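You operate a simulated robot arm through the tools that you are given. There is no shell and no other tool. Be economical: measure what you need, move in short steps, check, and stop when the job is done.

Carry out the task below with a simulated two-armed robot. There is one attempt and no reset: what you move stays moved.

JOB
Hold the silver clamp block on the test table steady with one hand and flip the handle of the silver clamp block the other way with the other.

Only the result counts: the job must be done as asked and must still hold three seconds after the hand-in. Knocking over, shifting, dropping, spilling or breaking anything else fails it.

ROBOT AND FRAMES
Two 7-joint arms with two-finger parallel grippers on one trunk, on a base that drives. Base frame: it is fixed to the floor where the robot stands at the start and does not move with it; the origin is under the middle of the robot, x ahead of it, y to its left, z up; the surface under the hand at the start is at about z = 580. Readings come in mm, rad, newtons and seconds.
The left shoulder is at the start at [70, 134, 1001], the right one opposite. With the tool pointing down near the work surface each hand reaches from about 100 to 620 mm from the robot's upright axis, wherever it stands, measured 20 degrees to its own side. Places, roughly: handle of the silver clamp block [500, 100, 600]. Payload 1.57 kg a hand.
Tool frame (each hand has its own): the origin (TCP) lies between the finger pads and is the grasp point; the fingertips stand 30 mm ahead of it; z points along the fingers, y is the line along which they close. Largest opening 80 mm; finger width 17, thickness 12; the body of the gripper, 40 by 82 mm, starts 80 mm behind the TCP.
Orientation is that of the tool frame in the base frame, as a unit quaternion [w, x, y, z]. With the fingers straight down and closing along the base's y, the tool's x points along the base's -x, its y along +y and its z along -z.

CONTROLS
- The arms move only by the tool arm_command. It takes "left_rows", "right_rows" or both (then of equal length, played together; a hand with none holds still); each is a list of rows, each a list of 7 numbers: the turn, a rotation vector about the tool's x, y, z in rad, then the shift along the tool's x, y, z in mm, then the opening, from 0 (shut) to 1 (fully open). In form: [[ax, ay, az, dx, dy, dz, hand], ...]. A call has 1 to 10 rows; each row is the pose to reach, as a shift and turn from the pose commanded when the call began, along the tool's axes at that moment. A row lasts 0.2 s, in which the tool goes at most 50 mm and 0.15 rad; a call with a longer step from one row to the next is refused whole, and so is a gripper value outside its range. Where a pose cannot be reached the arm comes as near as it can. A force on the tool above 40 N (or 10 N above the force at the start of the call, whichever is more), or a blocked arm, ends the call early, and 0.2 s more pass. The fingers move at their own pace (about 153 mm/s each) and stop on an object; they squeeze with about 42 N. The grip force told is the motor's: it shows also when the fingers shut on nothing. Time passes only in rows, and 0.2 s behind the last, so rows that repeat a pose let the fingers close. It gives the time, the measured TCP pose, the force on the tool (base axes), the opening and the grip force at its end, in the units of the frame above (readings bear some noise), with the torque about the TCP (base axes, N m) and any sound that the robot's microphone picked up, and new pictures: "views" is both (left out), scene, wrist or none (wrist: the cameras of the hands that moved).
- Cameras (640 x 400 px; columns grow to the right, rows downward): "scene" is now at [135.5, 1.6, 1220.8]; the picture's right is [0.02, -1.00, 0.00], its down [-0.65, -0.01, -0.76] and it looks along [0.76, 0.02, -0.65] (base axes); focal length 254 px, centre (320, 200). "left" rides on the left gripper at [72, 7, -122] in its tool frame; the picture's right is [-0.09, 1.00, 0.00], its down [-0.84, -0.08, -0.54] and it looks along [-0.54, -0.05, 0.84] (tool axes); focal length 238 px, centre (320, 200). "right" rides on the right gripper at [72, -7, -122] in its tool frame; the picture's right is [0.09, 1.00, 0.00], its down [-0.84, 0.08, -0.54] and it looks along [-0.54, 0.05, 0.84] (tool axes); focal length 238 px, centre (320, 200). There is no depth. A picture from a camera that has moved, and an enlarged one, comes with that camera's place and axes in the base frame and with its lens.
- slide_trunk(by): slides the trunk up (or, below 0, down) by that many mm; the arms and the scene camera ride with it, the base frame stays. It gives what a move gives, with no picture.
- roll_base(legs): drives the robot by 1 to 6 legs, each [ahead, left, turn to the left] in mm, mm and rad, along the robot's own axes; the way and the turn of a leg run together, so that a leg with both is an arc; at most 1500 mm and 3.142 rad a leg. The arms and the cameras ride along, it lands a little off, and it stops where it bumps. It gives what a move gives, and a new picture of the scene camera.
- head_to(pan, tilt): turns the head with the scene camera to pan (to the left, within 1.501 rad either way) and tilt (down, from -0.506 to 1.204), counted from straight ahead of the robot. It gives what a move gives, and a new picture of the scene camera.
- enlarge(camera, box): a new picture of the part [left, top, right, bottom] of that camera's present view, enlarged. It takes no simulated time.
- hand_in(): hands the job in; it is judged then, once.

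Go step by step. Nothing tells you exact positions but the pictures and the camera data: compare them with the known pose of the tool, close in by small moves and look again before you grip or let go. The budget is 120 turns and 260 pictures, counting those below and the enlarged ones. Unless the task says otherwise, let go and move clear before handing in.

The tools are called after "Call:" as a command line: name --argument value ..., lists and objects as JSON in quotes. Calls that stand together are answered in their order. arm_command: Moves the arms, as the interface text tells. Its arguments: {"type":"object","properties":{"left_rows":{"type":"array","items":{"type":"array","items":{"type":"number"}}},"right_rows":{"type":"array","items":{"type":"array","items":{"type":"number"}}},"views":{"type":"string","enum":["both","scene","wrist","none"]}},"required":[]} The other tools are called the same way: slide_trunk (by) slides the trunk up or down; roll_base (legs) drives the base; head_to (pan, tilt) turns the head that bears the scene camera; enlarge (camera, box) takes an enlarged picture of a part of a camera's view; hand_in () hands the job in.

At the start:

```text
clock: 0.0
left_eef_pos: [504.2, 227.0, 953.6]
left_tool_rot: [0.001, -0.001, 1.0, 0.0]
left_ft_force: [-0.2, -0.1, 0.1]
left_ft_torque: [0.02, 0.0, -0.01]
left_finger_gap: 80.2
left_finger_force: 0.0
right_eef_pos: [463.2, -155.0, 881.0]
right_tool_rot: [0.0, 0.0, 1.0, 0.0]
right_ft_force: [-0.1, 1.5, -0.5]
right_ft_torque: [0.04, 0.0, -0.02]
right_finger_gap: 80.1
right_finger_force: 0.1
trunk travel left (down, up): [-575.0, 365.0]
robot x, y, heading: [0.8, 1.7, -0.003]
head pan, tilt: [0.021, 0.705]
```

scene: 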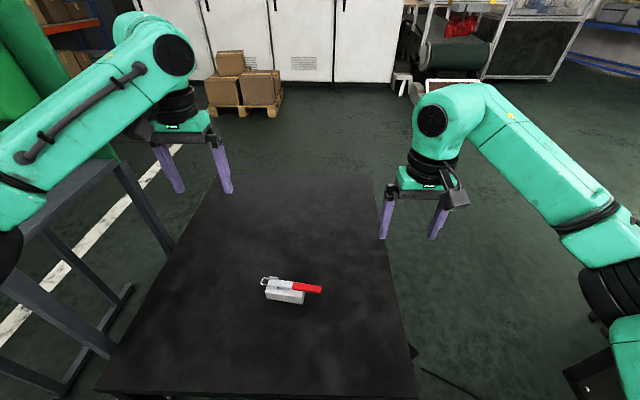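
right: 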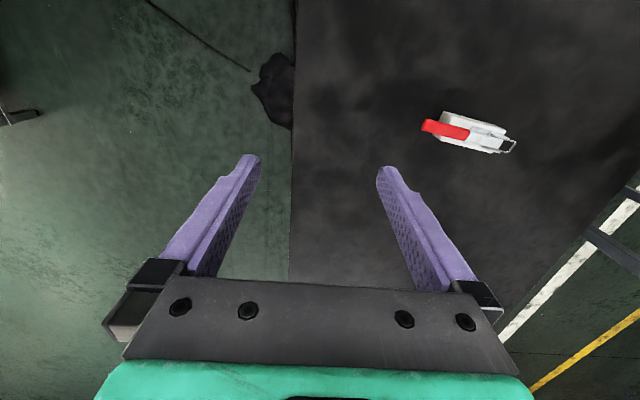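
left: 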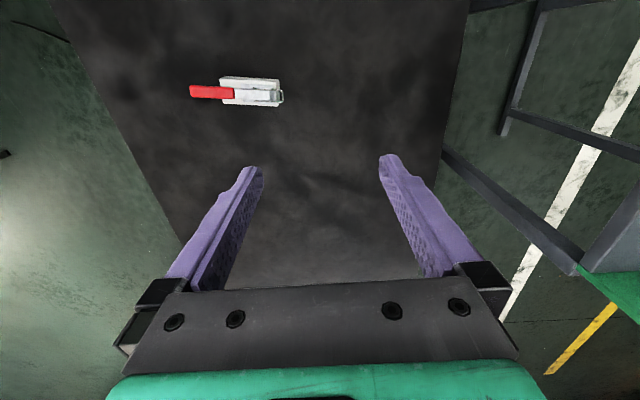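

I see a small silver block with a red-gripped toggle handle on the table. I'll look closer first.

Call:
enlarge --camera "scene" --box '[240, 260, 340, 320]'

Call:
enlarge --camera "left" --box '[170, 50, 310, 130]'

Call:
enlarge --camera "right" --box '[400, 90, 540, 170]'

```text
6.40 times, centred on (290, 290) of scene
camera zoom: at [135.5, 1.6, 1220.8], right [0.02, -1.0, 0.0], down [-0.65, -0.01, -0.76], along [0.76, 0.02, -0.65], focal length 1624 px, centre (512, -376)
```

zoom: 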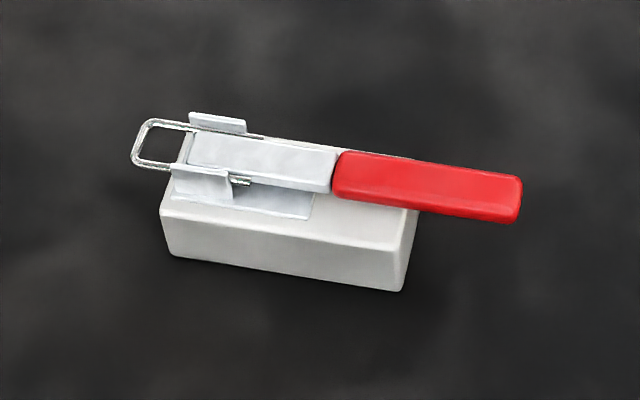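

```text
4.57 times, centred on (240, 90) of left
camera zoom: at [431.4, 232.4, 1074.2], right [0.09, 1.0, 0.0], down [0.84, -0.08, 0.54], along [0.54, -0.05, -0.84], focal length 1090 px, centre (686, 703)
```

zoom: 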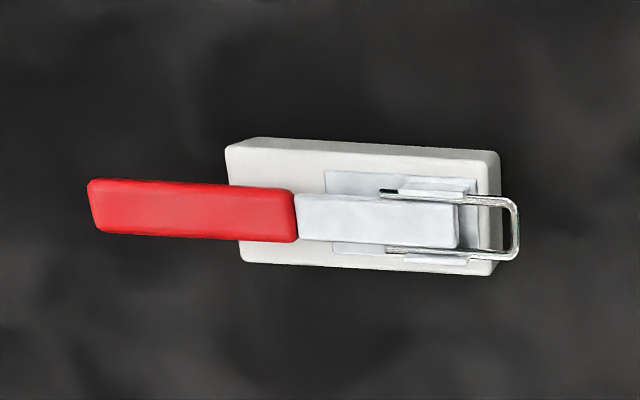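

```text
4.57 times, centred on (470, 130) of right
camera zoom: at [391.4, -163.0, 1002.2], right [-0.09, 1.0, 0.0], down [0.84, 0.08, 0.54], along [0.54, 0.05, -0.84], focal length 1090 px, centre (-366, 520)
```

zoom: 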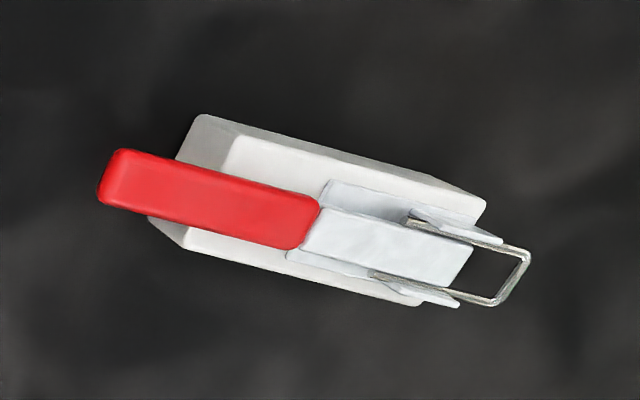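

The block is about 97×41×36 mm, centred near (490,103), top at z≈616, with its long axis about 7° off y. The hinge is at its +y end and the red handle overhangs toward -y. I plan for the right hand to hold the block from the -y end, tool nearly horizontal, while the left flips the handle from above, so I start by yawing the right hand.

Call:
arm_command --right_rows '[[0, 0, 0.15, 0, -10, 0, 1], [0, 0, 0.3, 0, -20, 0, 1], [0, 0, 0.45, 0, -30, 0, 1], [0, 0, 0.6, 0, -40, 0, 1], [0, 0, 0.75, 0, -50, 0, 1], [0, 0, 0.9, 0, -60, 0, 1], [0, 0, 1.05, 0, -70, 0, 1], [0, 0, 1.2, 0, -80, 0, 1], [0, 0, 1.35, 0, -90, 0, 1], [0, 0, 1.5, 0, -100, 0, 1]]' --views "scene"

```text
clock: 2.2
left_eef_pos: [504.7, 227.0, 953.2]
left_tool_rot: [0.0, 0.0, 1.0, 0.001]
left_ft_force: [-0.5, 0.6, 0.1]
left_ft_torque: [-0.02, 0.03, -0.02]
left_finger_gap: 79.7
left_finger_force: 0.0
right_eef_pos: [463.0, -255.9, 880.4]
right_tool_rot: [0.0, 0.683, 0.731, 0.0]
right_ft_force: [0.2, -0.1, -0.2]
right_ft_torque: [-0.02, 0.01, 0.0]
right_finger_gap: 80.1
right_finger_force: 0.0
trunk travel left (down, up): [-575.0, 365.0]
robot x, y, heading: [-0.1, 2.2, -0.0]
head pan, tilt: [0.021, 0.705]
camera scene: at [135.4, 1.2, 1220.8], right [0.02, -1.0, 0.0], down [-0.65, -0.01, -0.76], along [0.76, 0.02, -0.65], focal length 254 px, centre (320, 200)
```

scene: 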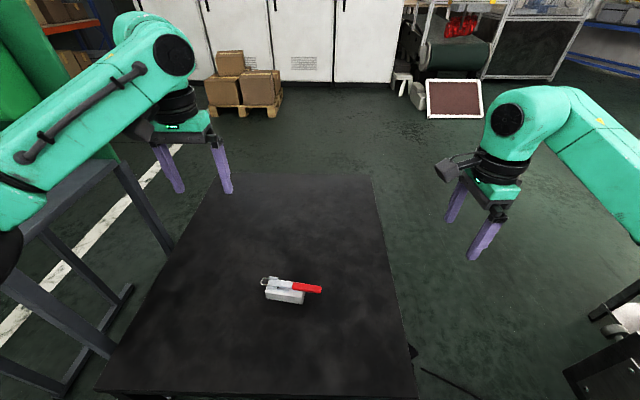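

Yawing worked; I'll finish the yaw.

Call:
arm_command --right_rows '[[0, 0, 0.1, 0, 0, 0, 1], [0, 0, 0.2, 0, 0, 0, 1]]' --views "none"

Call:
arm_command --right_rows '[[0, 0.15, 0, 0, 0, 0, 1], [0, 0.3, 0, 0, 0, 0, 1], [0, 0.45, 0, 0, 0, 0, 1], [0, 0.6, 0, 0, 0, 0, 1], [0, 0.75, 0, 0, 0, 0, 1], [0, 0.9, 0, 0, 0, 0, 1], [0, 1.05, 0, 0, 0, 0, 1], [0, 1.18, 0, 0, 0, 0, 1], [0, 1.28, 0, 0, 0, 0, 1]]'

```text
clock: 2.8
left_eef_pos: [504.3, 226.2, 951.5]
left_tool_rot: [0.001, -0.001, 1.0, 0.0]
left_ft_force: [-0.1, 0.6, 0.5]
left_ft_torque: [0.01, 0.0, 0.03]
left_finger_gap: 80.2
left_finger_force: 0.1
right_eef_pos: [461.5, -255.8, 881.0]
right_tool_rot: [0.001, 0.752, 0.66, 0.0]
right_ft_force: [-1.0, -0.2, 0.0]
right_ft_torque: [-0.04, 0.01, 0.02]
right_finger_gap: 80.1
right_finger_force: 0.0
trunk travel left (down, up): [-575.0, 365.0]
robot x, y, heading: [-1.2, -1.1, -0.003]
head pan, tilt: [0.021, 0.705]
```

```text
clock: 4.8
left_eef_pos: [505.2, 224.6, 952.4]
left_tool_rot: [0.001, 0.0, 1.0, 0.0]
left_ft_force: [0.6, -0.3, 0.6]
left_ft_torque: [0.01, -0.03, 0.02]
left_finger_gap: 80.0
left_finger_force: 0.0
right_eef_pos: [461.7, -256.6, 881.4]
right_tool_rot: [-0.394, 0.602, 0.529, 0.45]
right_ft_force: [0.2, -0.5, 0.6]
right_ft_torque: [-0.04, 0.03, 0.0]
right_finger_gap: 80.1
right_finger_force: 0.0
trunk travel left (down, up): [-575.0, 365.0]
robot x, y, heading: [1.1, 0.2, -0.003]
head pan, tilt: [0.021, 0.705]
camera scene: at [135.7, 1.3, 1220.8], right [0.02, -1.0, 0.0], down [-0.65, -0.01, -0.76], along [0.76, 0.02, -0.65], focal length 254 px, centre (320, 200)
camera right: at [444.5, -351.2, 984.1], right [0.99, -0.1, 0.09], down [-0.02, -0.76, -0.65], along [0.13, 0.64, -0.76], focal length 238 px, centre (320, 200)
```

scene: 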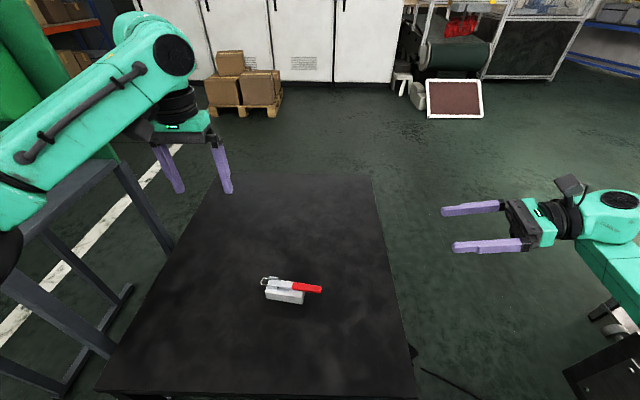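
right: 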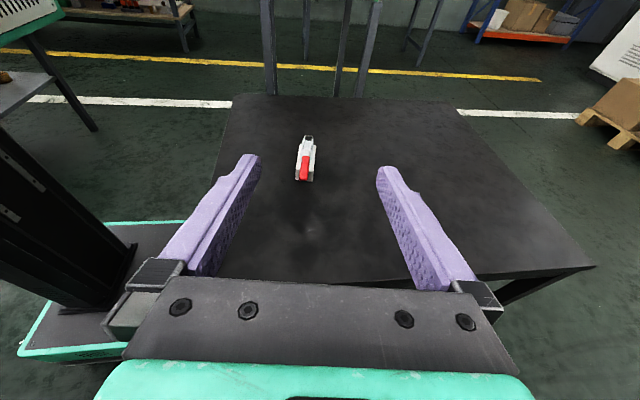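

The pose is reachable. Next I bring the right hand low in front of the block's -y end and look from there.

Call:
arm_command --right_rows '[[0, 0, 0, -24.5, -2.1, 34.5, 1], [0, 0, 0, -49, -4.2, 69, 1], [0, 0, 0, -73.5, -6.3, 103.5, 1], [0, 0, 0, -98, -8.4, 138, 1], [0, 0, 0, -122.5, -10.5, 172.5, 1], [0, 0, 0, -147, -12.5, 207, 1]]'

```text
clock: 6.2
left_eef_pos: [504.6, 225.3, 952.1]
left_tool_rot: [0.0, -0.001, 1.0, 0.0]
left_ft_force: [-0.7, -0.6, -0.4]
left_ft_torque: [0.01, 0.01, 0.01]
left_finger_gap: 79.9
left_finger_force: 0.1
right_eef_pos: [470.1, -100.1, 679.1]
right_tool_rot: [-0.394, 0.603, 0.529, 0.448]
right_ft_force: [-0.5, 0.8, 1.4]
right_ft_torque: [0.01, -0.01, -0.01]
right_finger_gap: 79.9
right_finger_force: 0.0
trunk travel left (down, up): [-575.0, 365.0]
robot x, y, heading: [-0.6, 3.4, 0.002]
head pan, tilt: [0.021, 0.705]
camera scene: at [136.2, 1.8, 1220.6], right [0.02, -1.0, 0.0], down [-0.65, -0.01, -0.76], along [0.76, 0.02, -0.65], focal length 254 px, centre (320, 200)
camera right: at [453.0, -194.5, 782.6], right [0.99, -0.1, 0.09], down [-0.02, -0.76, -0.65], along [0.13, 0.64, -0.76], focal length 238 px, centre (320, 200)
```

scene: 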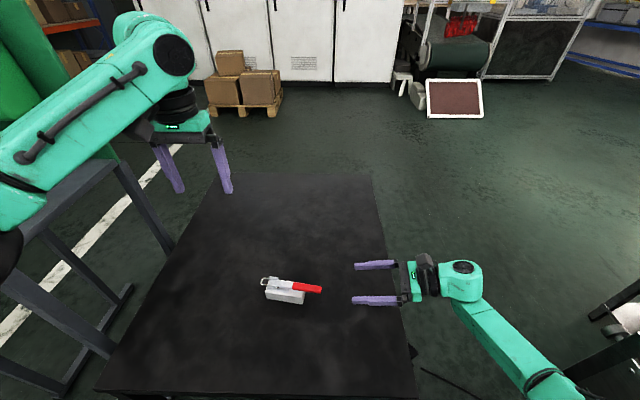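
right: 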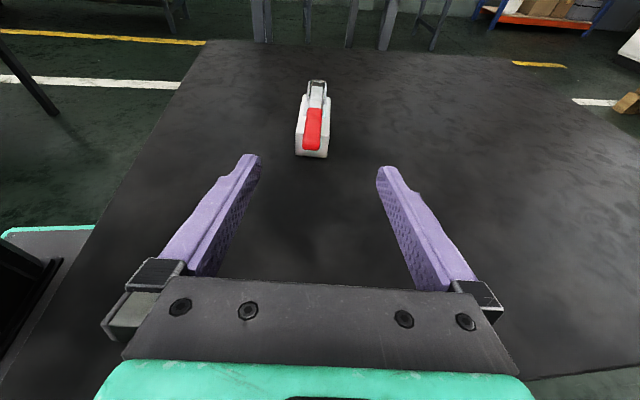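

Call:
enlarge --camera "right" --box '[256, 70, 384, 170]'

Call:
head_to --pan 0.15 --tilt 0.95

```text
4.00 times, centred on (320, 120) of right
camera zoom: at [453.0, -194.5, 782.6], right [0.99, -0.1, 0.09], down [-0.02, -0.76, -0.65], along [0.13, 0.64, -0.76], focal length 953 px, centre (320, 520)
```

zoom: 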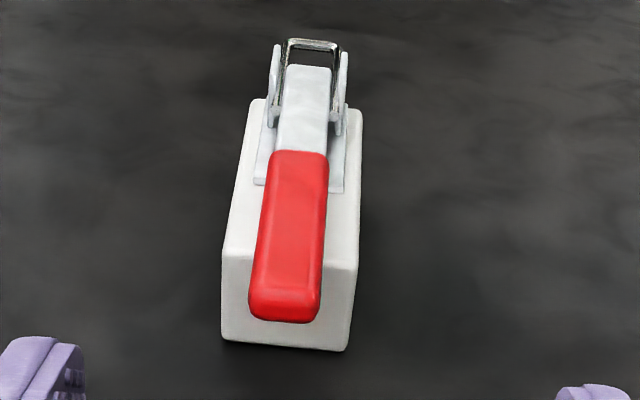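

```text
clock: 7.0
left_eef_pos: [505.0, 225.9, 952.6]
left_tool_rot: [0.0, -0.002, 1.0, 0.001]
left_ft_force: [0.9, -0.4, -0.3]
left_ft_torque: [-0.03, 0.02, 0.06]
left_finger_gap: 79.7
left_finger_force: 0.0
right_eef_pos: [470.8, -99.4, 680.4]
right_tool_rot: [-0.394, 0.603, 0.529, 0.449]
right_ft_force: [0.2, -0.1, 0.4]
right_ft_torque: [0.02, -0.05, -0.03]
right_finger_gap: 80.1
right_finger_force: 0.0
trunk travel left (down, up): [-575.0, 365.0]
robot x, y, heading: [2.6, 2.5, 0.006]
head pan, tilt: [0.15, 0.949]
camera scene: at [122.7, 10.6, 1201.5], right [0.15, -0.99, 0.0], down [-0.8, -0.12, -0.58], along [0.58, 0.09, -0.81], focal length 254 px, centre (320, 200)
```

scene: 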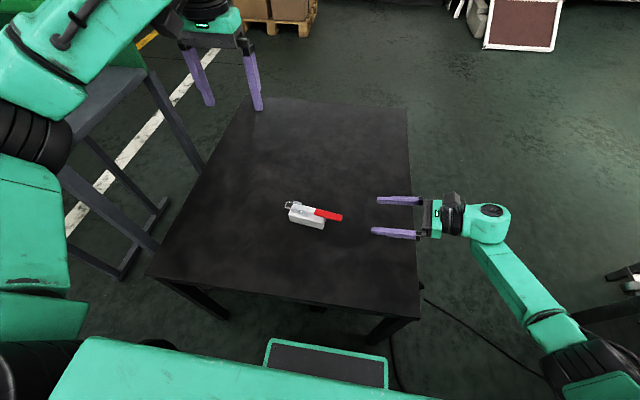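

The block's -y end face is centred at (483,52) and the handle tip is near (478,10,627), lying just above the block top. I lower the right hand in line with the block.

Call:
arm_command --right_rows '[[0, 0, 0, -19, -2.1, 26.3, 1], [0, 0, 0, -38, -4.2, 52.6, 1], [0, 0, 0, -57, -6.3, 78.8, 1], [0, 0, 0, -57, -6.3, 78.8, 1]]'

```text
clock: 8.0
left_eef_pos: [503.5, 225.2, 953.0]
left_tool_rot: [0.0, -0.001, 1.0, 0.0]
left_ft_force: [-0.1, 0.1, 0.5]
left_ft_torque: [0.04, 0.04, -0.01]
left_finger_gap: 80.0
left_finger_force: 0.0
right_eef_pos: [470.3, -38.7, 603.7]
right_tool_rot: [-0.394, 0.603, 0.53, 0.448]
right_ft_force: [0.1, 0.2, 0.1]
right_ft_torque: [0.01, 0.01, 0.02]
right_finger_gap: 80.1
right_finger_force: 0.1
trunk travel left (down, up): [-575.0, 365.0]
robot x, y, heading: [1.1, 2.9, 0.001]
head pan, tilt: [0.15, 0.949]
camera scene: at [122.5, 10.3, 1201.5], right [0.15, -0.99, 0.0], down [-0.8, -0.12, -0.58], along [0.58, 0.09, -0.81], focal length 254 px, centre (320, 200)
camera right: at [453.4, -134.3, 706.5], right [0.99, -0.1, 0.09], down [-0.02, -0.76, -0.65], along [0.13, 0.64, -0.76], focal length 238 px, centre (320, 200)
```

scene: 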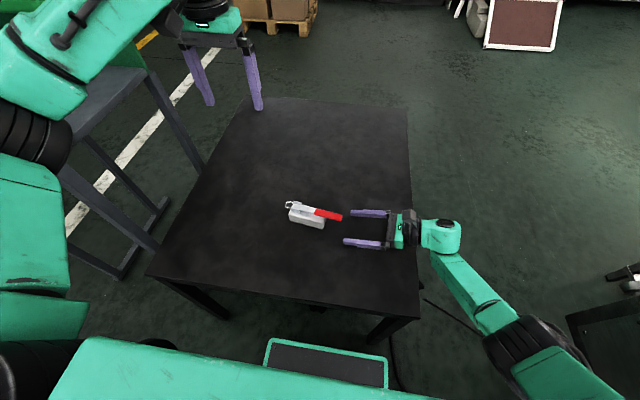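
right: 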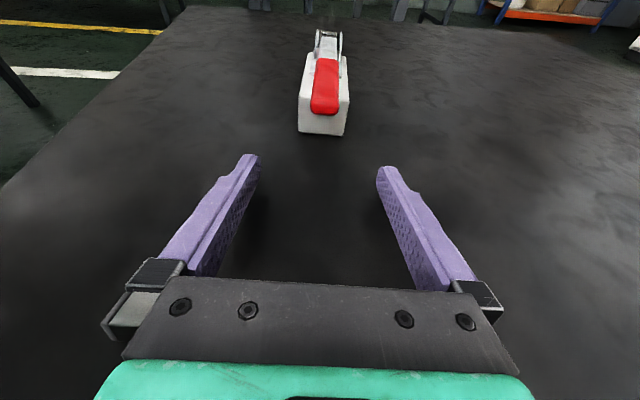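

The alignment looks good, so I advance along the block with the fingers open.

Call:
arm_command --right_rows '[[0, 0, 0, 6.9, 0.4, 25.5, 1], [0, 0, 0, 13.7, 0.8, 51, 1], [0, 0, 0, 20.6, 1.2, 76.5, 1], [0, 0, 0, 27.4, 1.5, 102, 1], [0, 0, 0, 27.4, 1.5, 102, 1]]'

Call:
enlarge --camera "scene" --box '[260, 180, 420, 280]'

```text
clock: 9.2
left_eef_pos: [503.7, 226.5, 952.3]
left_tool_rot: [0.0, -0.001, 1.0, 0.0]
left_ft_force: [0.3, -0.2, -0.4]
left_ft_torque: [0.01, 0.01, 0.04]
left_finger_gap: 79.9
left_finger_force: 0.1
right_eef_pos: [487.3, 63.3, 599.6]
right_tool_rot: [-0.395, 0.602, 0.53, 0.449]
right_ft_force: [0.0, -0.2, 0.5]
right_ft_torque: [0.0, 0.0, -0.03]
right_finger_gap: 80.2
right_finger_force: 0.1
trunk travel left (down, up): [-575.0, 365.0]
robot x, y, heading: [0.7, 6.6, -0.005]
head pan, tilt: [0.15, 0.949]
camera scene: at [122.6, 10.3, 1201.5], right [0.15, -0.99, 0.0], down [-0.8, -0.12, -0.58], along [0.58, 0.09, -0.81], focal length 254 px, centre (320, 200)
camera right: at [468.6, -32.3, 703.4], right [0.99, -0.1, 0.09], down [-0.02, -0.76, -0.65], along [0.13, 0.64, -0.76], focal length 238 px, centre (320, 200)
```

scene: 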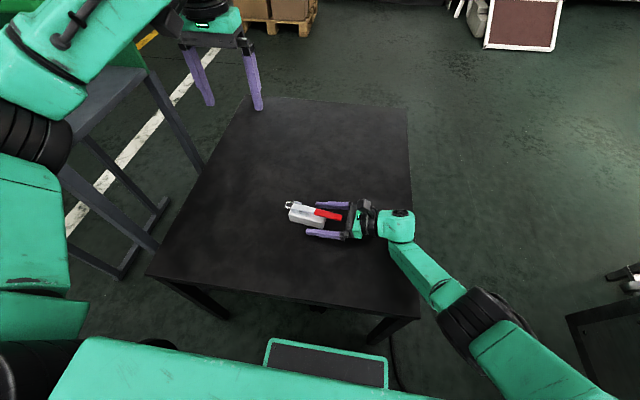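
right: 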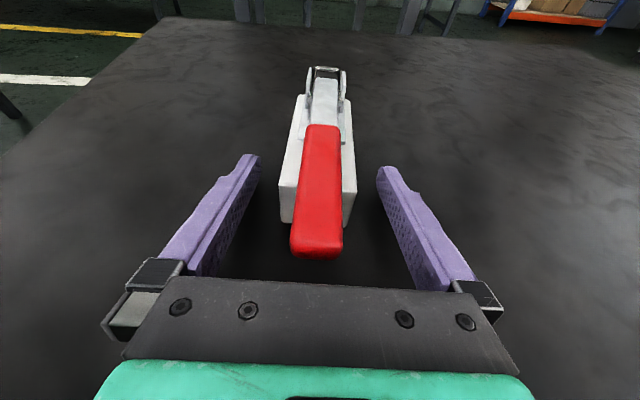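

```text
4.00 times, centred on (340, 230) of scene
camera zoom: at [122.6, 10.3, 1201.5], right [0.15, -0.99, 0.0], down [-0.8, -0.12, -0.58], along [0.58, 0.09, -0.81], focal length 1015 px, centre (240, 80)
```

zoom: 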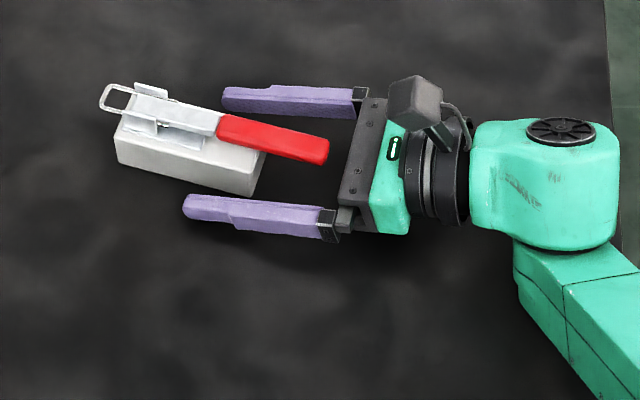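

The fingers straddle the block and clear the handle tip. I close the right hand on the block.

Call:
arm_command --right_rows '[[0, 0, 0, 0, -1, 0, 0.7], [0, 0, 0, 0, -1, 0, 0.55], [0, 0, 0, 0, -1, 0, 0.3], [0, 0, 0, 0, -1, 0, 0.3], [0, 0, 0, 0, -1, 0, 0.3]]'

Call:
enlarge --camera "scene" --box '[260, 180, 420, 280]'

```text
clock: 10.4
left_eef_pos: [504.2, 226.7, 951.8]
left_tool_rot: [0.0, -0.001, 1.0, 0.0]
left_ft_force: [0.4, 0.1, -0.1]
left_ft_torque: [0.0, 0.01, -0.01]
left_finger_gap: 80.1
left_finger_force: 0.1
right_eef_pos: [485.3, 63.8, 600.7]
right_tool_rot: [-0.394, 0.603, 0.53, 0.447]
right_ft_force: [0.7, 1.1, 1.2]
right_ft_torque: [0.01, -0.1, -0.02]
right_finger_gap: 41.4
right_finger_force: 42.0
trunk travel left (down, up): [-575.0, 365.0]
robot x, y, heading: [-4.7, -2.4, 0.003]
head pan, tilt: [0.15, 0.949]
camera scene: at [122.7, 10.8, 1201.5], right [0.15, -0.99, 0.0], down [-0.8, -0.12, -0.58], along [0.58, 0.09, -0.81], focal length 254 px, centre (320, 200)
camera right: at [467.6, -31.8, 703.5], right [0.99, -0.1, 0.09], down [-0.02, -0.76, -0.65], along [0.13, 0.64, -0.76], focal length 238 px, centre (320, 200)
```

scene: 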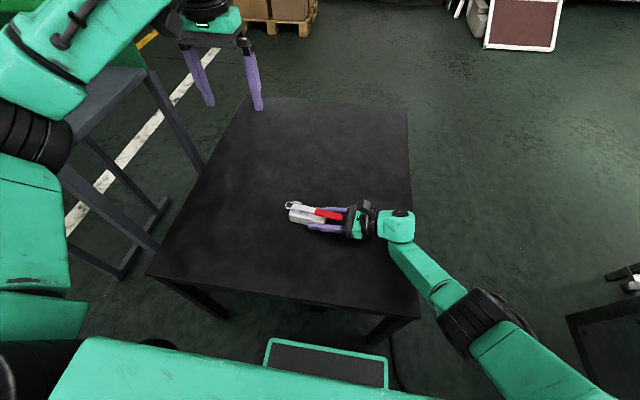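
right: 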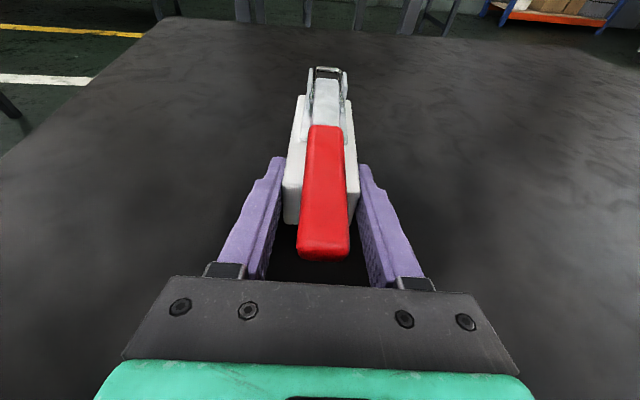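

```text
4.00 times, centred on (340, 230) of scene
camera zoom: at [122.7, 10.8, 1201.5], right [0.15, -0.99, 0.0], down [-0.8, -0.12, -0.58], along [0.58, 0.09, -0.81], focal length 1015 px, centre (240, 80)
```

zoom: 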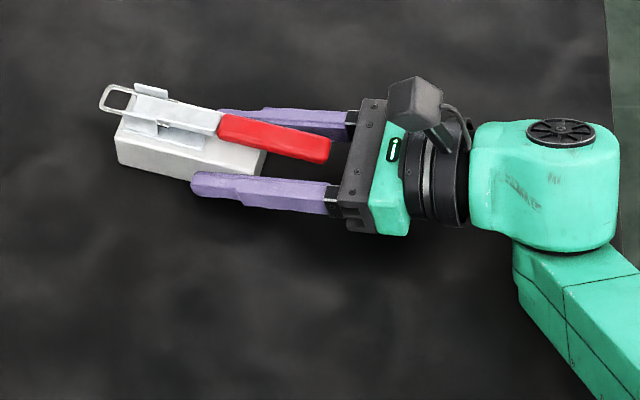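

The block is held (gap 41.4 mm, 42 N). Next I bring the left hand above the handle, turned so its fingers close across it.

Call:
arm_command --left_rows '[[0, 0, -0.144, 1.9, -16.4, 19, 0.5], [0, 0, -0.288, 3.8, -32.9, 38, 0.5], [0, 0, -0.432, 5.7, -49.3, 57, 0.5], [0, 0, -0.576, 7.6, -65.8, 76, 0.5], [0, 0, -0.72, 9.5, -82.2, 95, 0.5], [0, 0, -0.864, 11.4, -98.7, 115, 0.5], [0, 0, -1.008, 13.3, -115, 134, 0.5], [0, 0, -1.152, 15.2, -131.6, 153, 0.5], [0, 0, -1.296, 17.1, -148, 172, 0.5], [0, 0, -1.44, 19, -164.5, 192, 0.5]]'

```text
clock: 12.6
left_eef_pos: [487.4, 62.3, 760.1]
left_tool_rot: [0.0, -0.662, 0.75, 0.0]
left_ft_force: [-0.4, 0.1, -0.2]
left_ft_torque: [0.0, 0.01, -0.03]
left_finger_gap: 40.0
left_finger_force: 0.1
right_eef_pos: [484.8, 64.3, 600.4]
right_tool_rot: [-0.395, 0.602, 0.53, 0.449]
right_ft_force: [0.3, 0.4, 1.0]
right_ft_torque: [-0.16, -0.04, 0.0]
right_finger_gap: 41.8
right_finger_force: 42.2
trunk travel left (down, up): [-575.0, 365.0]
robot x, y, heading: [1.5, 2.7, -0.0]
head pan, tilt: [0.15, 0.949]
camera scene: at [122.6, 10.3, 1201.5], right [0.15, -0.99, 0.0], down [-0.8, -0.12, -0.58], along [0.58, 0.09, -0.81], focal length 254 px, centre (320, 200)
camera left: at [469.5, -9.9, 881.9], right [-0.98, 0.22, 0.0], down [0.18, 0.82, 0.54], along [0.12, 0.53, -0.84], focal length 238 px, centre (320, 200)
```

scene: 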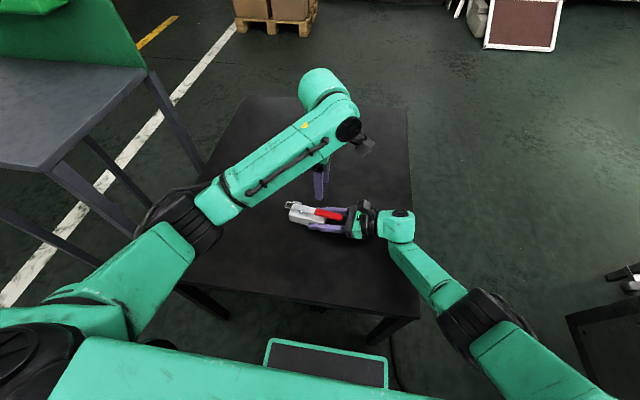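
left: 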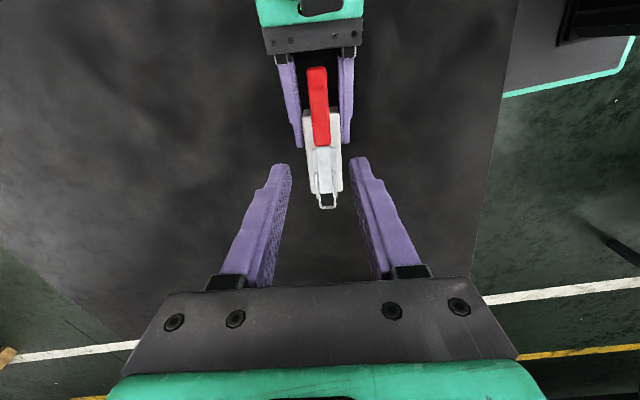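

Left is over the handle; I centre it and descend partway.

Call:
arm_command --left_rows '[[0, 0, 0, 1.3, 1.3, 35, 0.5], [0, 0, 0, 2.6, 2.6, 70, 0.5], [0, 0, 0, 2.6, 2.6, 70, 0.5]]'

Call:
enlarge --camera "right" --box '[220, 50, 420, 280]'

Call:
enlarge --camera "left" --box '[220, 60, 420, 280]'

```text
clock: 13.4
left_eef_pos: [481.9, 57.4, 689.9]
left_tool_rot: [0.0, -0.659, 0.752, 0.0]
left_ft_force: [-0.7, -0.4, -0.6]
left_ft_torque: [0.03, -0.02, 0.02]
left_finger_gap: 39.9
left_finger_force: 0.0
right_eef_pos: [485.5, 62.0, 599.8]
right_tool_rot: [-0.394, 0.603, 0.529, 0.448]
right_ft_force: [-1.2, -0.5, 1.0]
right_ft_torque: [0.04, -0.04, 0.02]
right_finger_gap: 41.5
right_finger_force: 42.1
trunk travel left (down, up): [-575.0, 365.0]
robot x, y, heading: [-1.8, -0.0, -0.002]
head pan, tilt: [0.15, 0.949]
camera scene: at [122.5, 10.6, 1201.5], right [0.15, -0.99, 0.0], down [-0.8, -0.12, -0.58], along [0.58, 0.09, -0.81], focal length 254 px, centre (320, 200)
camera left: at [465.7, -12.1, 811.8], right [-0.98, 0.22, 0.0], down [0.18, 0.82, 0.54], along [0.12, 0.53, -0.84], focal length 238 px, centre (320, 200)
```

scene: 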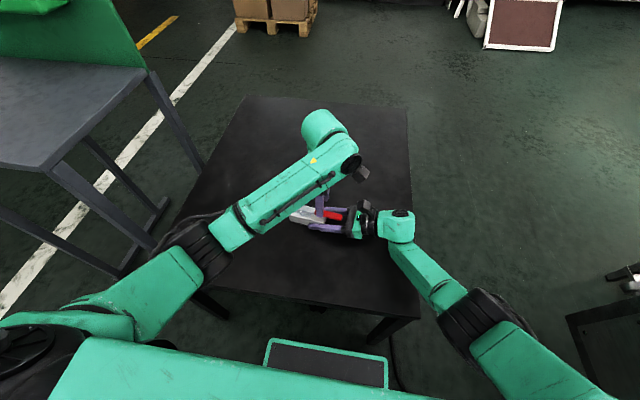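
left: 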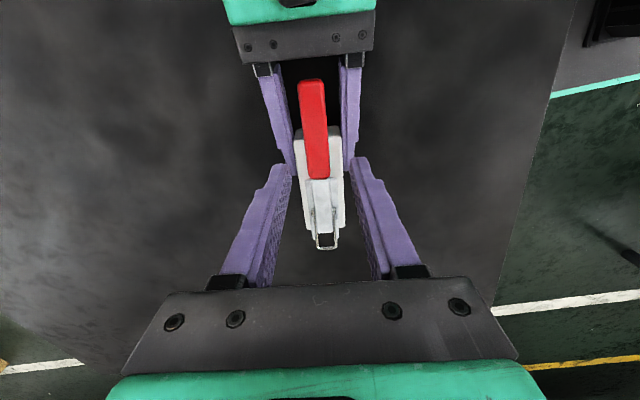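

```text
1.74 times, centred on (320, 165) of right
camera zoom: at [467.4, -31.9, 703.5], right [0.99, -0.1, 0.09], down [-0.02, -0.76, -0.65], along [0.13, 0.64, -0.76], focal length 414 px, centre (320, 261)
```

zoom: 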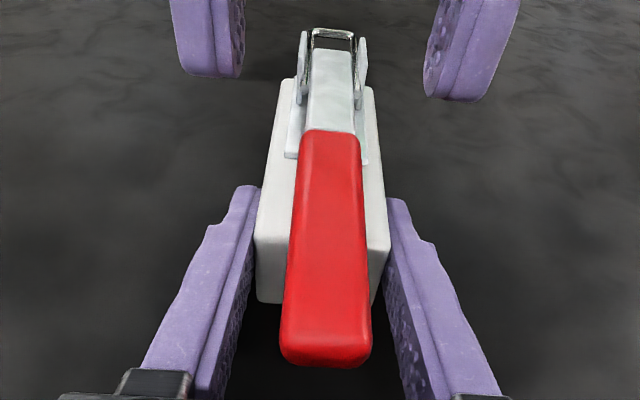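

```text
1.82 times, centred on (320, 170) of left
camera zoom: at [465.7, -12.1, 811.8], right [-0.98, 0.22, 0.0], down [0.18, 0.82, 0.54], along [0.12, 0.53, -0.84], focal length 433 px, centre (320, 254)
```

zoom: 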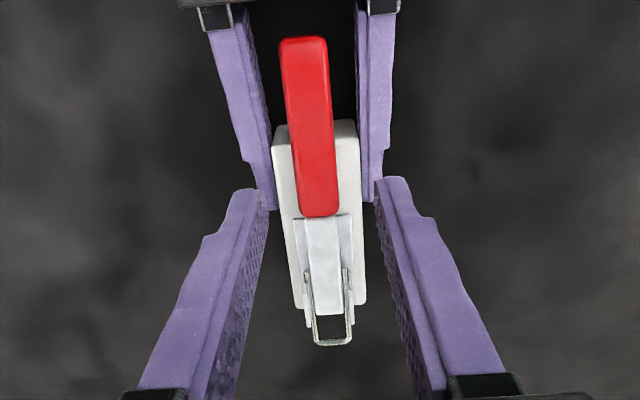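

Nearly centred. I descend so the fingertips are just above the block top, beside the handle.

Call:
arm_command --left_rows '[[0, 0, 0, 0, -1.5, 20, 0.5], [0, 0, 0, 0, -1.5, 34, 0.5], [0, 0, 0, 0, -1.5, 39, 0.5], [0, 0, 0, 0, -1.5, 39, 0.5]]'

Call:
enlarge --camera "right" --box '[220, 50, 420, 280]'

Call:
enlarge --camera "left" --box '[220, 60, 420, 280]'

```text
clock: 14.4
left_eef_pos: [484.9, 58.5, 651.6]
left_tool_rot: [0.0, -0.66, 0.751, 0.0]
left_ft_force: [-0.2, 0.0, 0.4]
left_ft_torque: [-0.01, 0.02, -0.01]
left_finger_gap: 39.8
left_finger_force: 0.0
right_eef_pos: [485.3, 63.5, 600.8]
right_tool_rot: [-0.394, 0.602, 0.53, 0.448]
right_ft_force: [-0.8, -0.7, 0.9]
right_ft_torque: [-0.02, -0.03, -0.04]
right_finger_gap: 41.5
right_finger_force: 41.7
trunk travel left (down, up): [-575.0, 365.0]
robot x, y, heading: [2.3, 1.2, 0.003]
head pan, tilt: [0.15, 0.949]
camera scene: at [122.5, 10.6, 1201.5], right [0.15, -0.99, 0.0], down [-0.8, -0.12, -0.58], along [0.58, 0.09, -0.81], focal length 254 px, centre (320, 200)
camera left: at [467.6, -11.9, 773.5], right [-0.98, 0.22, 0.0], down [0.18, 0.82, 0.54], along [0.12, 0.53, -0.84], focal length 238 px, centre (320, 200)
```

scene: 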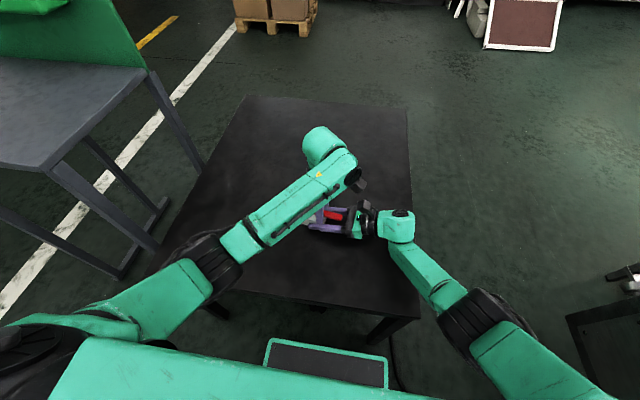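
left: 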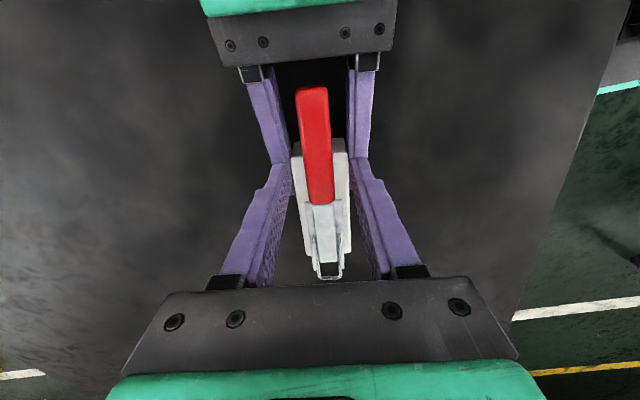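

```text
1.74 times, centred on (320, 165) of right
camera zoom: at [467.4, -31.9, 703.5], right [0.99, -0.1, 0.09], down [-0.02, -0.76, -0.65], along [0.13, 0.64, -0.76], focal length 414 px, centre (320, 261)
```

zoom: 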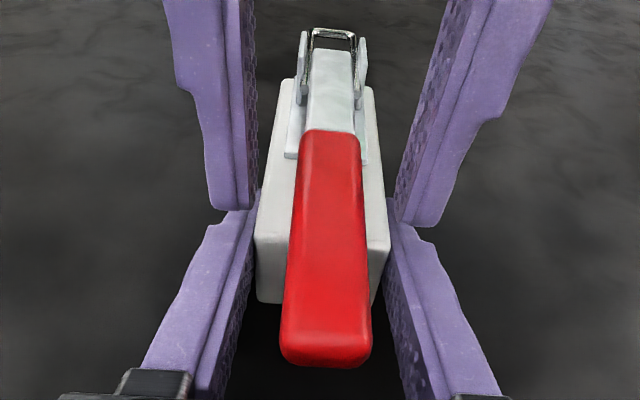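

```text
1.82 times, centred on (320, 170) of left
camera zoom: at [467.6, -11.9, 773.5], right [-0.98, 0.22, 0.0], down [0.18, 0.82, 0.54], along [0.12, 0.53, -0.84], focal length 433 px, centre (320, 254)
```

zoom: 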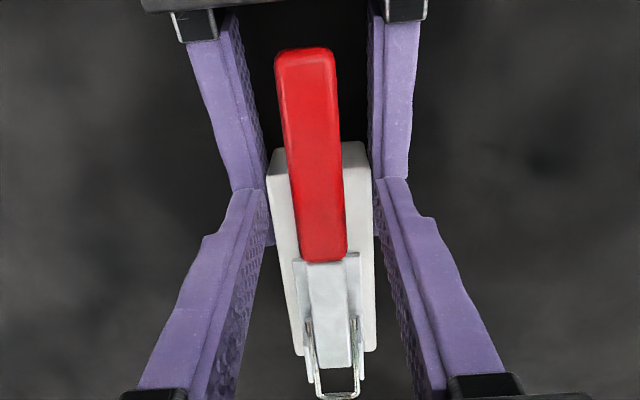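

The fingertips are beside the red handle just above the block. I close on the handle.

Call:
arm_command --left_rows '[[0, 0, 0, 0, -1, 1, 0.35], [0, 0, 0, 0, -1, 1, 0.0], [0, 0, 0, 0, -1, 1, 0.0], [0, 0, 0, 0, -1, 1, 0.0]]' --views "wrist"

Call:
enlarge --camera "right" --box '[220, 50, 420, 280]'

```text
clock: 15.4
left_eef_pos: [485.2, 57.5, 650.7]
left_tool_rot: [-0.001, -0.659, 0.752, -0.001]
left_ft_force: [-7.8, -3.0, 6.2]
left_ft_torque: [0.18, 0.12, -0.02]
left_finger_gap: 18.0
left_finger_force: 33.0
right_eef_pos: [484.2, 62.8, 600.2]
right_tool_rot: [-0.394, 0.603, 0.53, 0.448]
right_ft_force: [8.6, 3.0, -0.8]
right_ft_torque: [0.1, 0.13, 0.03]
right_finger_gap: 41.3
right_finger_force: 41.2
trunk travel left (down, up): [-575.0, 365.0]
robot x, y, heading: [0.2, -3.0, -0.0]
head pan, tilt: [0.15, 0.949]
camera left: at [468.0, -12.5, 772.9], right [-0.98, 0.22, 0.0], down [0.19, 0.82, 0.54], along [0.12, 0.53, -0.84], focal length 238 px, centre (320, 200)
```

left: 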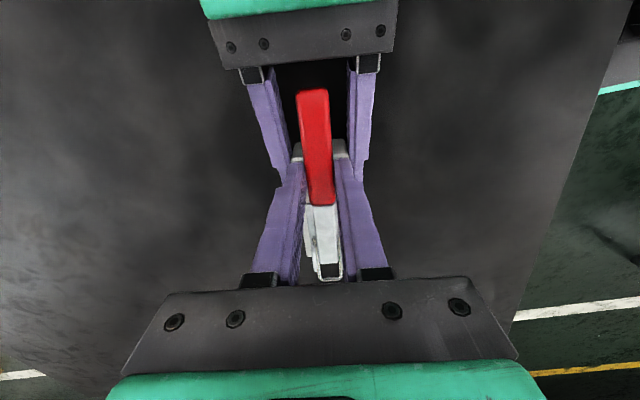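

```text
1.74 times, centred on (320, 165) of right
camera zoom: at [467.6, -31.9, 703.5], right [0.99, -0.1, 0.09], down [-0.02, -0.76, -0.65], along [0.13, 0.64, -0.76], focal length 414 px, centre (320, 261)
```

zoom: 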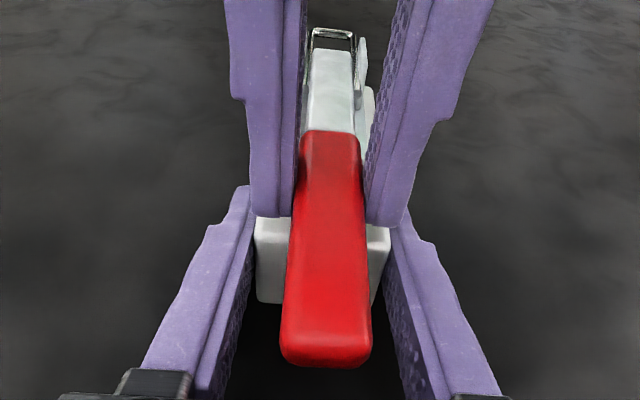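

Gripped (gap 18 mm). I lift gently along the estimated arc (hinge about 77 mm toward +y), 15° first.

Call:
arm_command --left_rows '[[0, 0, 0, 0, 0.5, -7, 0], [0, 0, 0, -1.2, 0.5, -13.4, 0], [0, 0, 0, -2.6, 0.5, -20, 0]]' --views "wrist"

Call:
enlarge --camera "right" --box '[220, 50, 420, 280]'

```text
clock: 16.2
left_eef_pos: [485.1, 60.3, 670.2]
left_tool_rot: [0.0, -0.659, 0.752, 0.0]
left_ft_force: [2.4, -6.4, -12.8]
left_ft_torque: [-1.0, 0.07, 0.05]
left_finger_gap: 18.3
left_finger_force: 33.1
right_eef_pos: [485.2, 64.1, 601.4]
right_tool_rot: [-0.394, 0.603, 0.53, 0.449]
right_ft_force: [-1.5, 5.9, 10.2]
right_ft_torque: [0.46, -0.19, -0.04]
right_finger_gap: 41.5
right_finger_force: 42.5
trunk travel left (down, up): [-575.0, 365.0]
robot x, y, heading: [-0.2, -0.3, -0.001]
head pan, tilt: [0.15, 0.949]
camera left: at [468.3, -9.1, 792.1], right [-0.98, 0.22, 0.0], down [0.19, 0.82, 0.54], along [0.12, 0.53, -0.84], focal length 238 px, centre (320, 200)
```

left: 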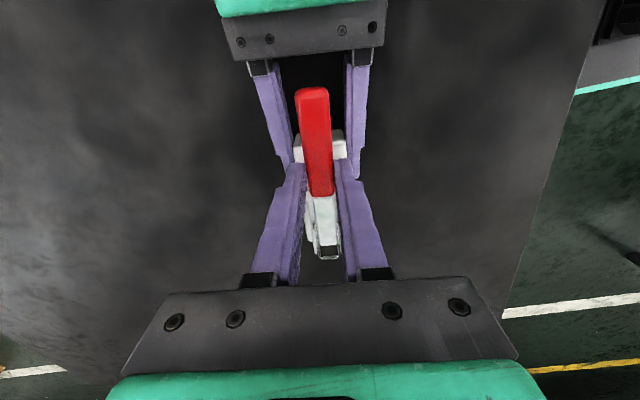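

```text
1.74 times, centred on (320, 165) of right
camera zoom: at [467.6, -31.2, 703.7], right [0.99, -0.1, 0.09], down [-0.02, -0.76, -0.65], along [0.13, 0.64, -0.76], focal length 414 px, centre (320, 261)
```

zoom: 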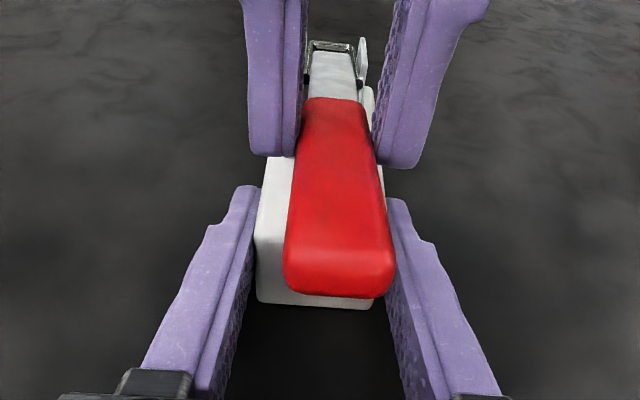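

The handle is rising about its hinge and the block stays put. I continue the arc to about 45°.

Call:
arm_command --left_rows '[[0, 0, 0, -2.2, 0, -6.4, 0], [0, 0, 0, -4.6, 0, -12.6, 0], [0, 0, 0, -7.8, 0, -18.6, 0], [0, 0, 0, -11.3, 0, -24.3, 0], [0, 0, 0, -15.4, 0, -29.6, 0], [0, 0, 0, -19.9, 0, -34.5, 0]]' --views "wrist"

Call:
enlarge --camera "right" --box '[220, 50, 420, 280]'

```text
clock: 17.6
left_eef_pos: [487.0, 85.0, 706.5]
left_tool_rot: [0.002, -0.661, 0.75, 0.001]
left_ft_force: [-0.9, -0.9, -1.0]
left_ft_torque: [-0.03, -0.01, 0.01]
left_finger_gap: 0.0
left_finger_force: 21.3
right_eef_pos: [485.1, 62.7, 600.7]
right_tool_rot: [-0.392, 0.604, 0.529, 0.448]
right_ft_force: [2.3, 1.3, 6.8]
right_ft_torque: [0.73, -0.2, -0.1]
right_finger_gap: 41.5
right_finger_force: 42.0
trunk travel left (down, up): [-575.0, 365.0]
robot x, y, heading: [1.7, 1.9, -0.001]
head pan, tilt: [0.15, 0.949]
camera left: at [470.3, 13.1, 827.8], right [-0.98, 0.22, 0.0], down [0.18, 0.82, 0.55], along [0.12, 0.53, -0.84], focal length 238 px, centre (320, 200)
```

left: 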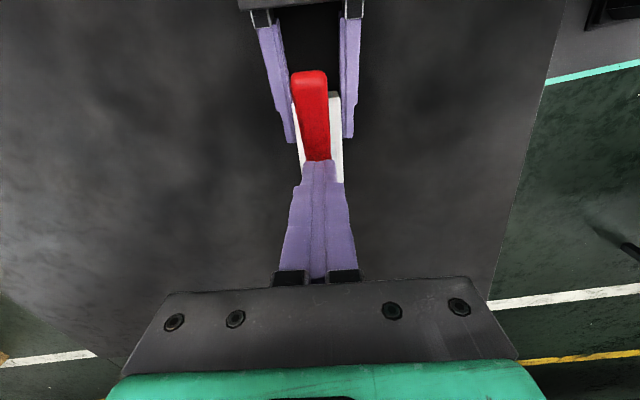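

```text
1.74 times, centred on (320, 165) of right
camera zoom: at [467.1, -32.7, 703.7], right [0.99, -0.1, 0.09], down [-0.02, -0.76, -0.64], along [0.13, 0.64, -0.76], focal length 414 px, centre (320, 261)
```

zoom: 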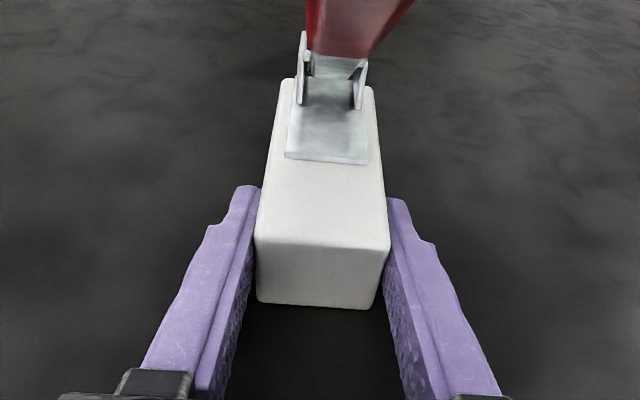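

The fingers slipped off, but the handle stays up. I check the geometry.

Call:
enlarge --camera "scene" --box '[260, 160, 420, 260]'

Call:
enlarge --camera "right" --box '[220, 0, 420, 125]'

Call:
enlarge --camera "left" --box '[240, 50, 400, 200]'

```text
4.00 times, centred on (340, 210) of scene
camera zoom: at [121.3, 11.2, 1201.8], right [0.15, -0.99, 0.0], down [-0.8, -0.12, -0.58], along [0.58, 0.09, -0.81], focal length 1015 px, centre (240, 160)
```

zoom: 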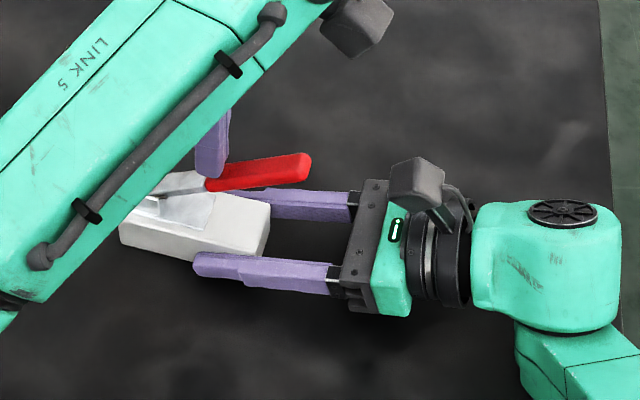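

```text
3.20 times, centred on (320, 62) of right
camera zoom: at [467.1, -32.7, 703.7], right [0.99, -0.1, 0.09], down [-0.02, -0.76, -0.64], along [0.13, 0.64, -0.76], focal length 763 px, centre (320, 640)
```

zoom: 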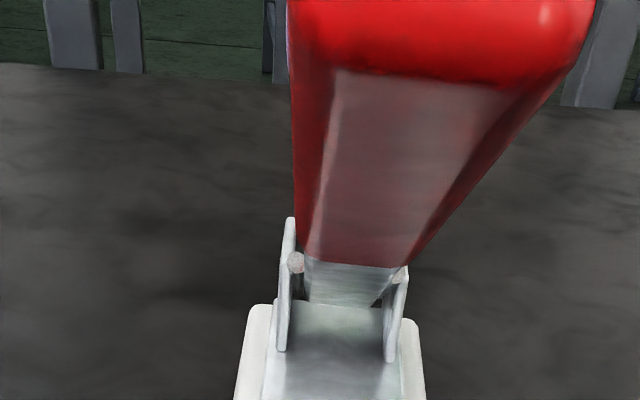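

```text
2.67 times, centred on (320, 125) of left
camera zoom: at [470.3, 13.1, 827.8], right [-0.98, 0.22, 0.0], down [0.18, 0.82, 0.55], along [0.12, 0.53, -0.84], focal length 636 px, centre (320, 400)
```

zoom: 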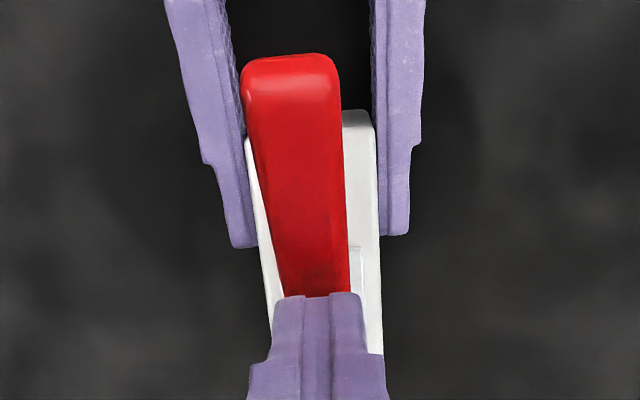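

The handle tip is at about (477,23,713), roughly 40° up, and it stays there. I'll raise the left hand with fingers closed, pass over to the tip's -y side, and then push the handle over toward +y.

Call:
arm_command --left_rows '[[0, 0, 0, 0, 0, -40, 0], [0, 0, 0, 0, 0, -80, 0], [0, 0, 0, 27, 0, -80, 0], [0, 0, 0, 54, 0, -80, 0], [0, 0, 0, 82, 0, -80, 0], [0, 0, 0, 82, 0, -80, 0]]'

Call:
enlarge --camera "scene" --box '[260, 140, 420, 240]'

```text
clock: 19.0
left_eef_pos: [479.4, -0.5, 784.8]
left_tool_rot: [0.0, -0.66, 0.751, 0.0]
left_ft_force: [0.4, -0.3, 1.4]
left_ft_torque: [0.01, 0.0, -0.03]
left_finger_gap: 0.0
left_finger_force: 20.9
right_eef_pos: [484.3, 63.4, 600.6]
right_tool_rot: [-0.394, 0.602, 0.53, 0.448]
right_ft_force: [0.5, -1.0, 3.8]
right_ft_torque: [-0.09, -0.07, -0.06]
right_finger_gap: 41.6
right_finger_force: 41.8
trunk travel left (down, up): [-575.0, 365.0]
robot x, y, heading: [-1.5, -0.4, -0.001]
head pan, tilt: [0.15, 0.949]
camera scene: at [122.1, 10.7, 1201.5], right [0.15, -0.99, 0.0], down [-0.8, -0.12, -0.58], along [0.58, 0.09, -0.81], focal length 254 px, centre (320, 200)
camera left: at [461.3, -70.5, 907.0], right [-0.98, 0.22, 0.0], down [0.18, 0.82, 0.54], along [0.12, 0.53, -0.84], focal length 238 px, centre (320, 200)
```

scene: 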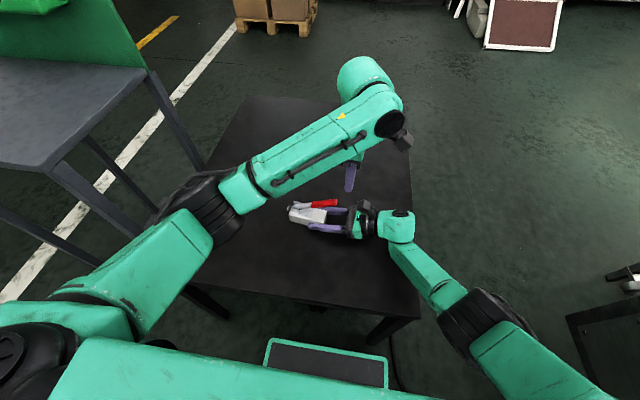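
left: 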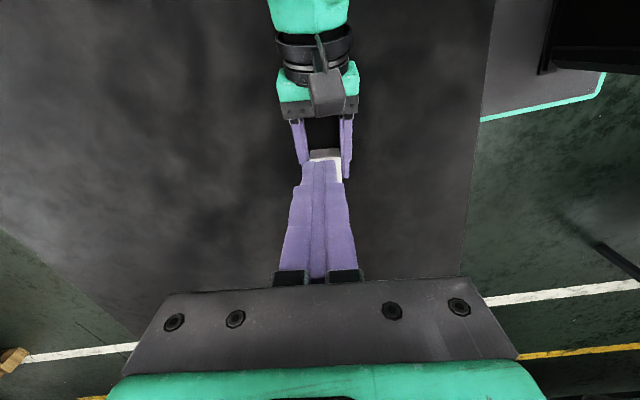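

```text
4.00 times, centred on (340, 190) of scene
camera zoom: at [122.1, 10.7, 1201.5], right [0.15, -0.99, 0.0], down [-0.8, -0.12, -0.58], along [0.58, 0.09, -0.81], focal length 1015 px, centre (240, 240)
```

zoom: 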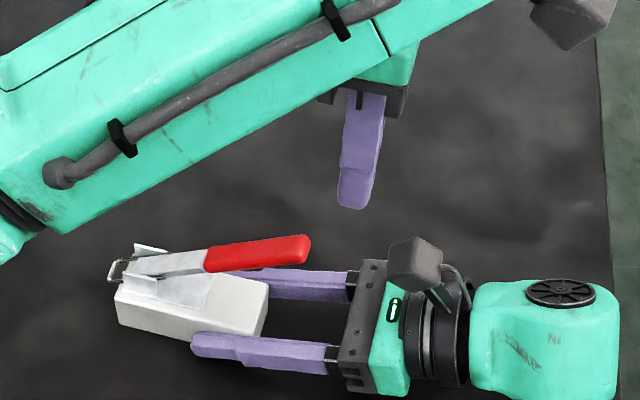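

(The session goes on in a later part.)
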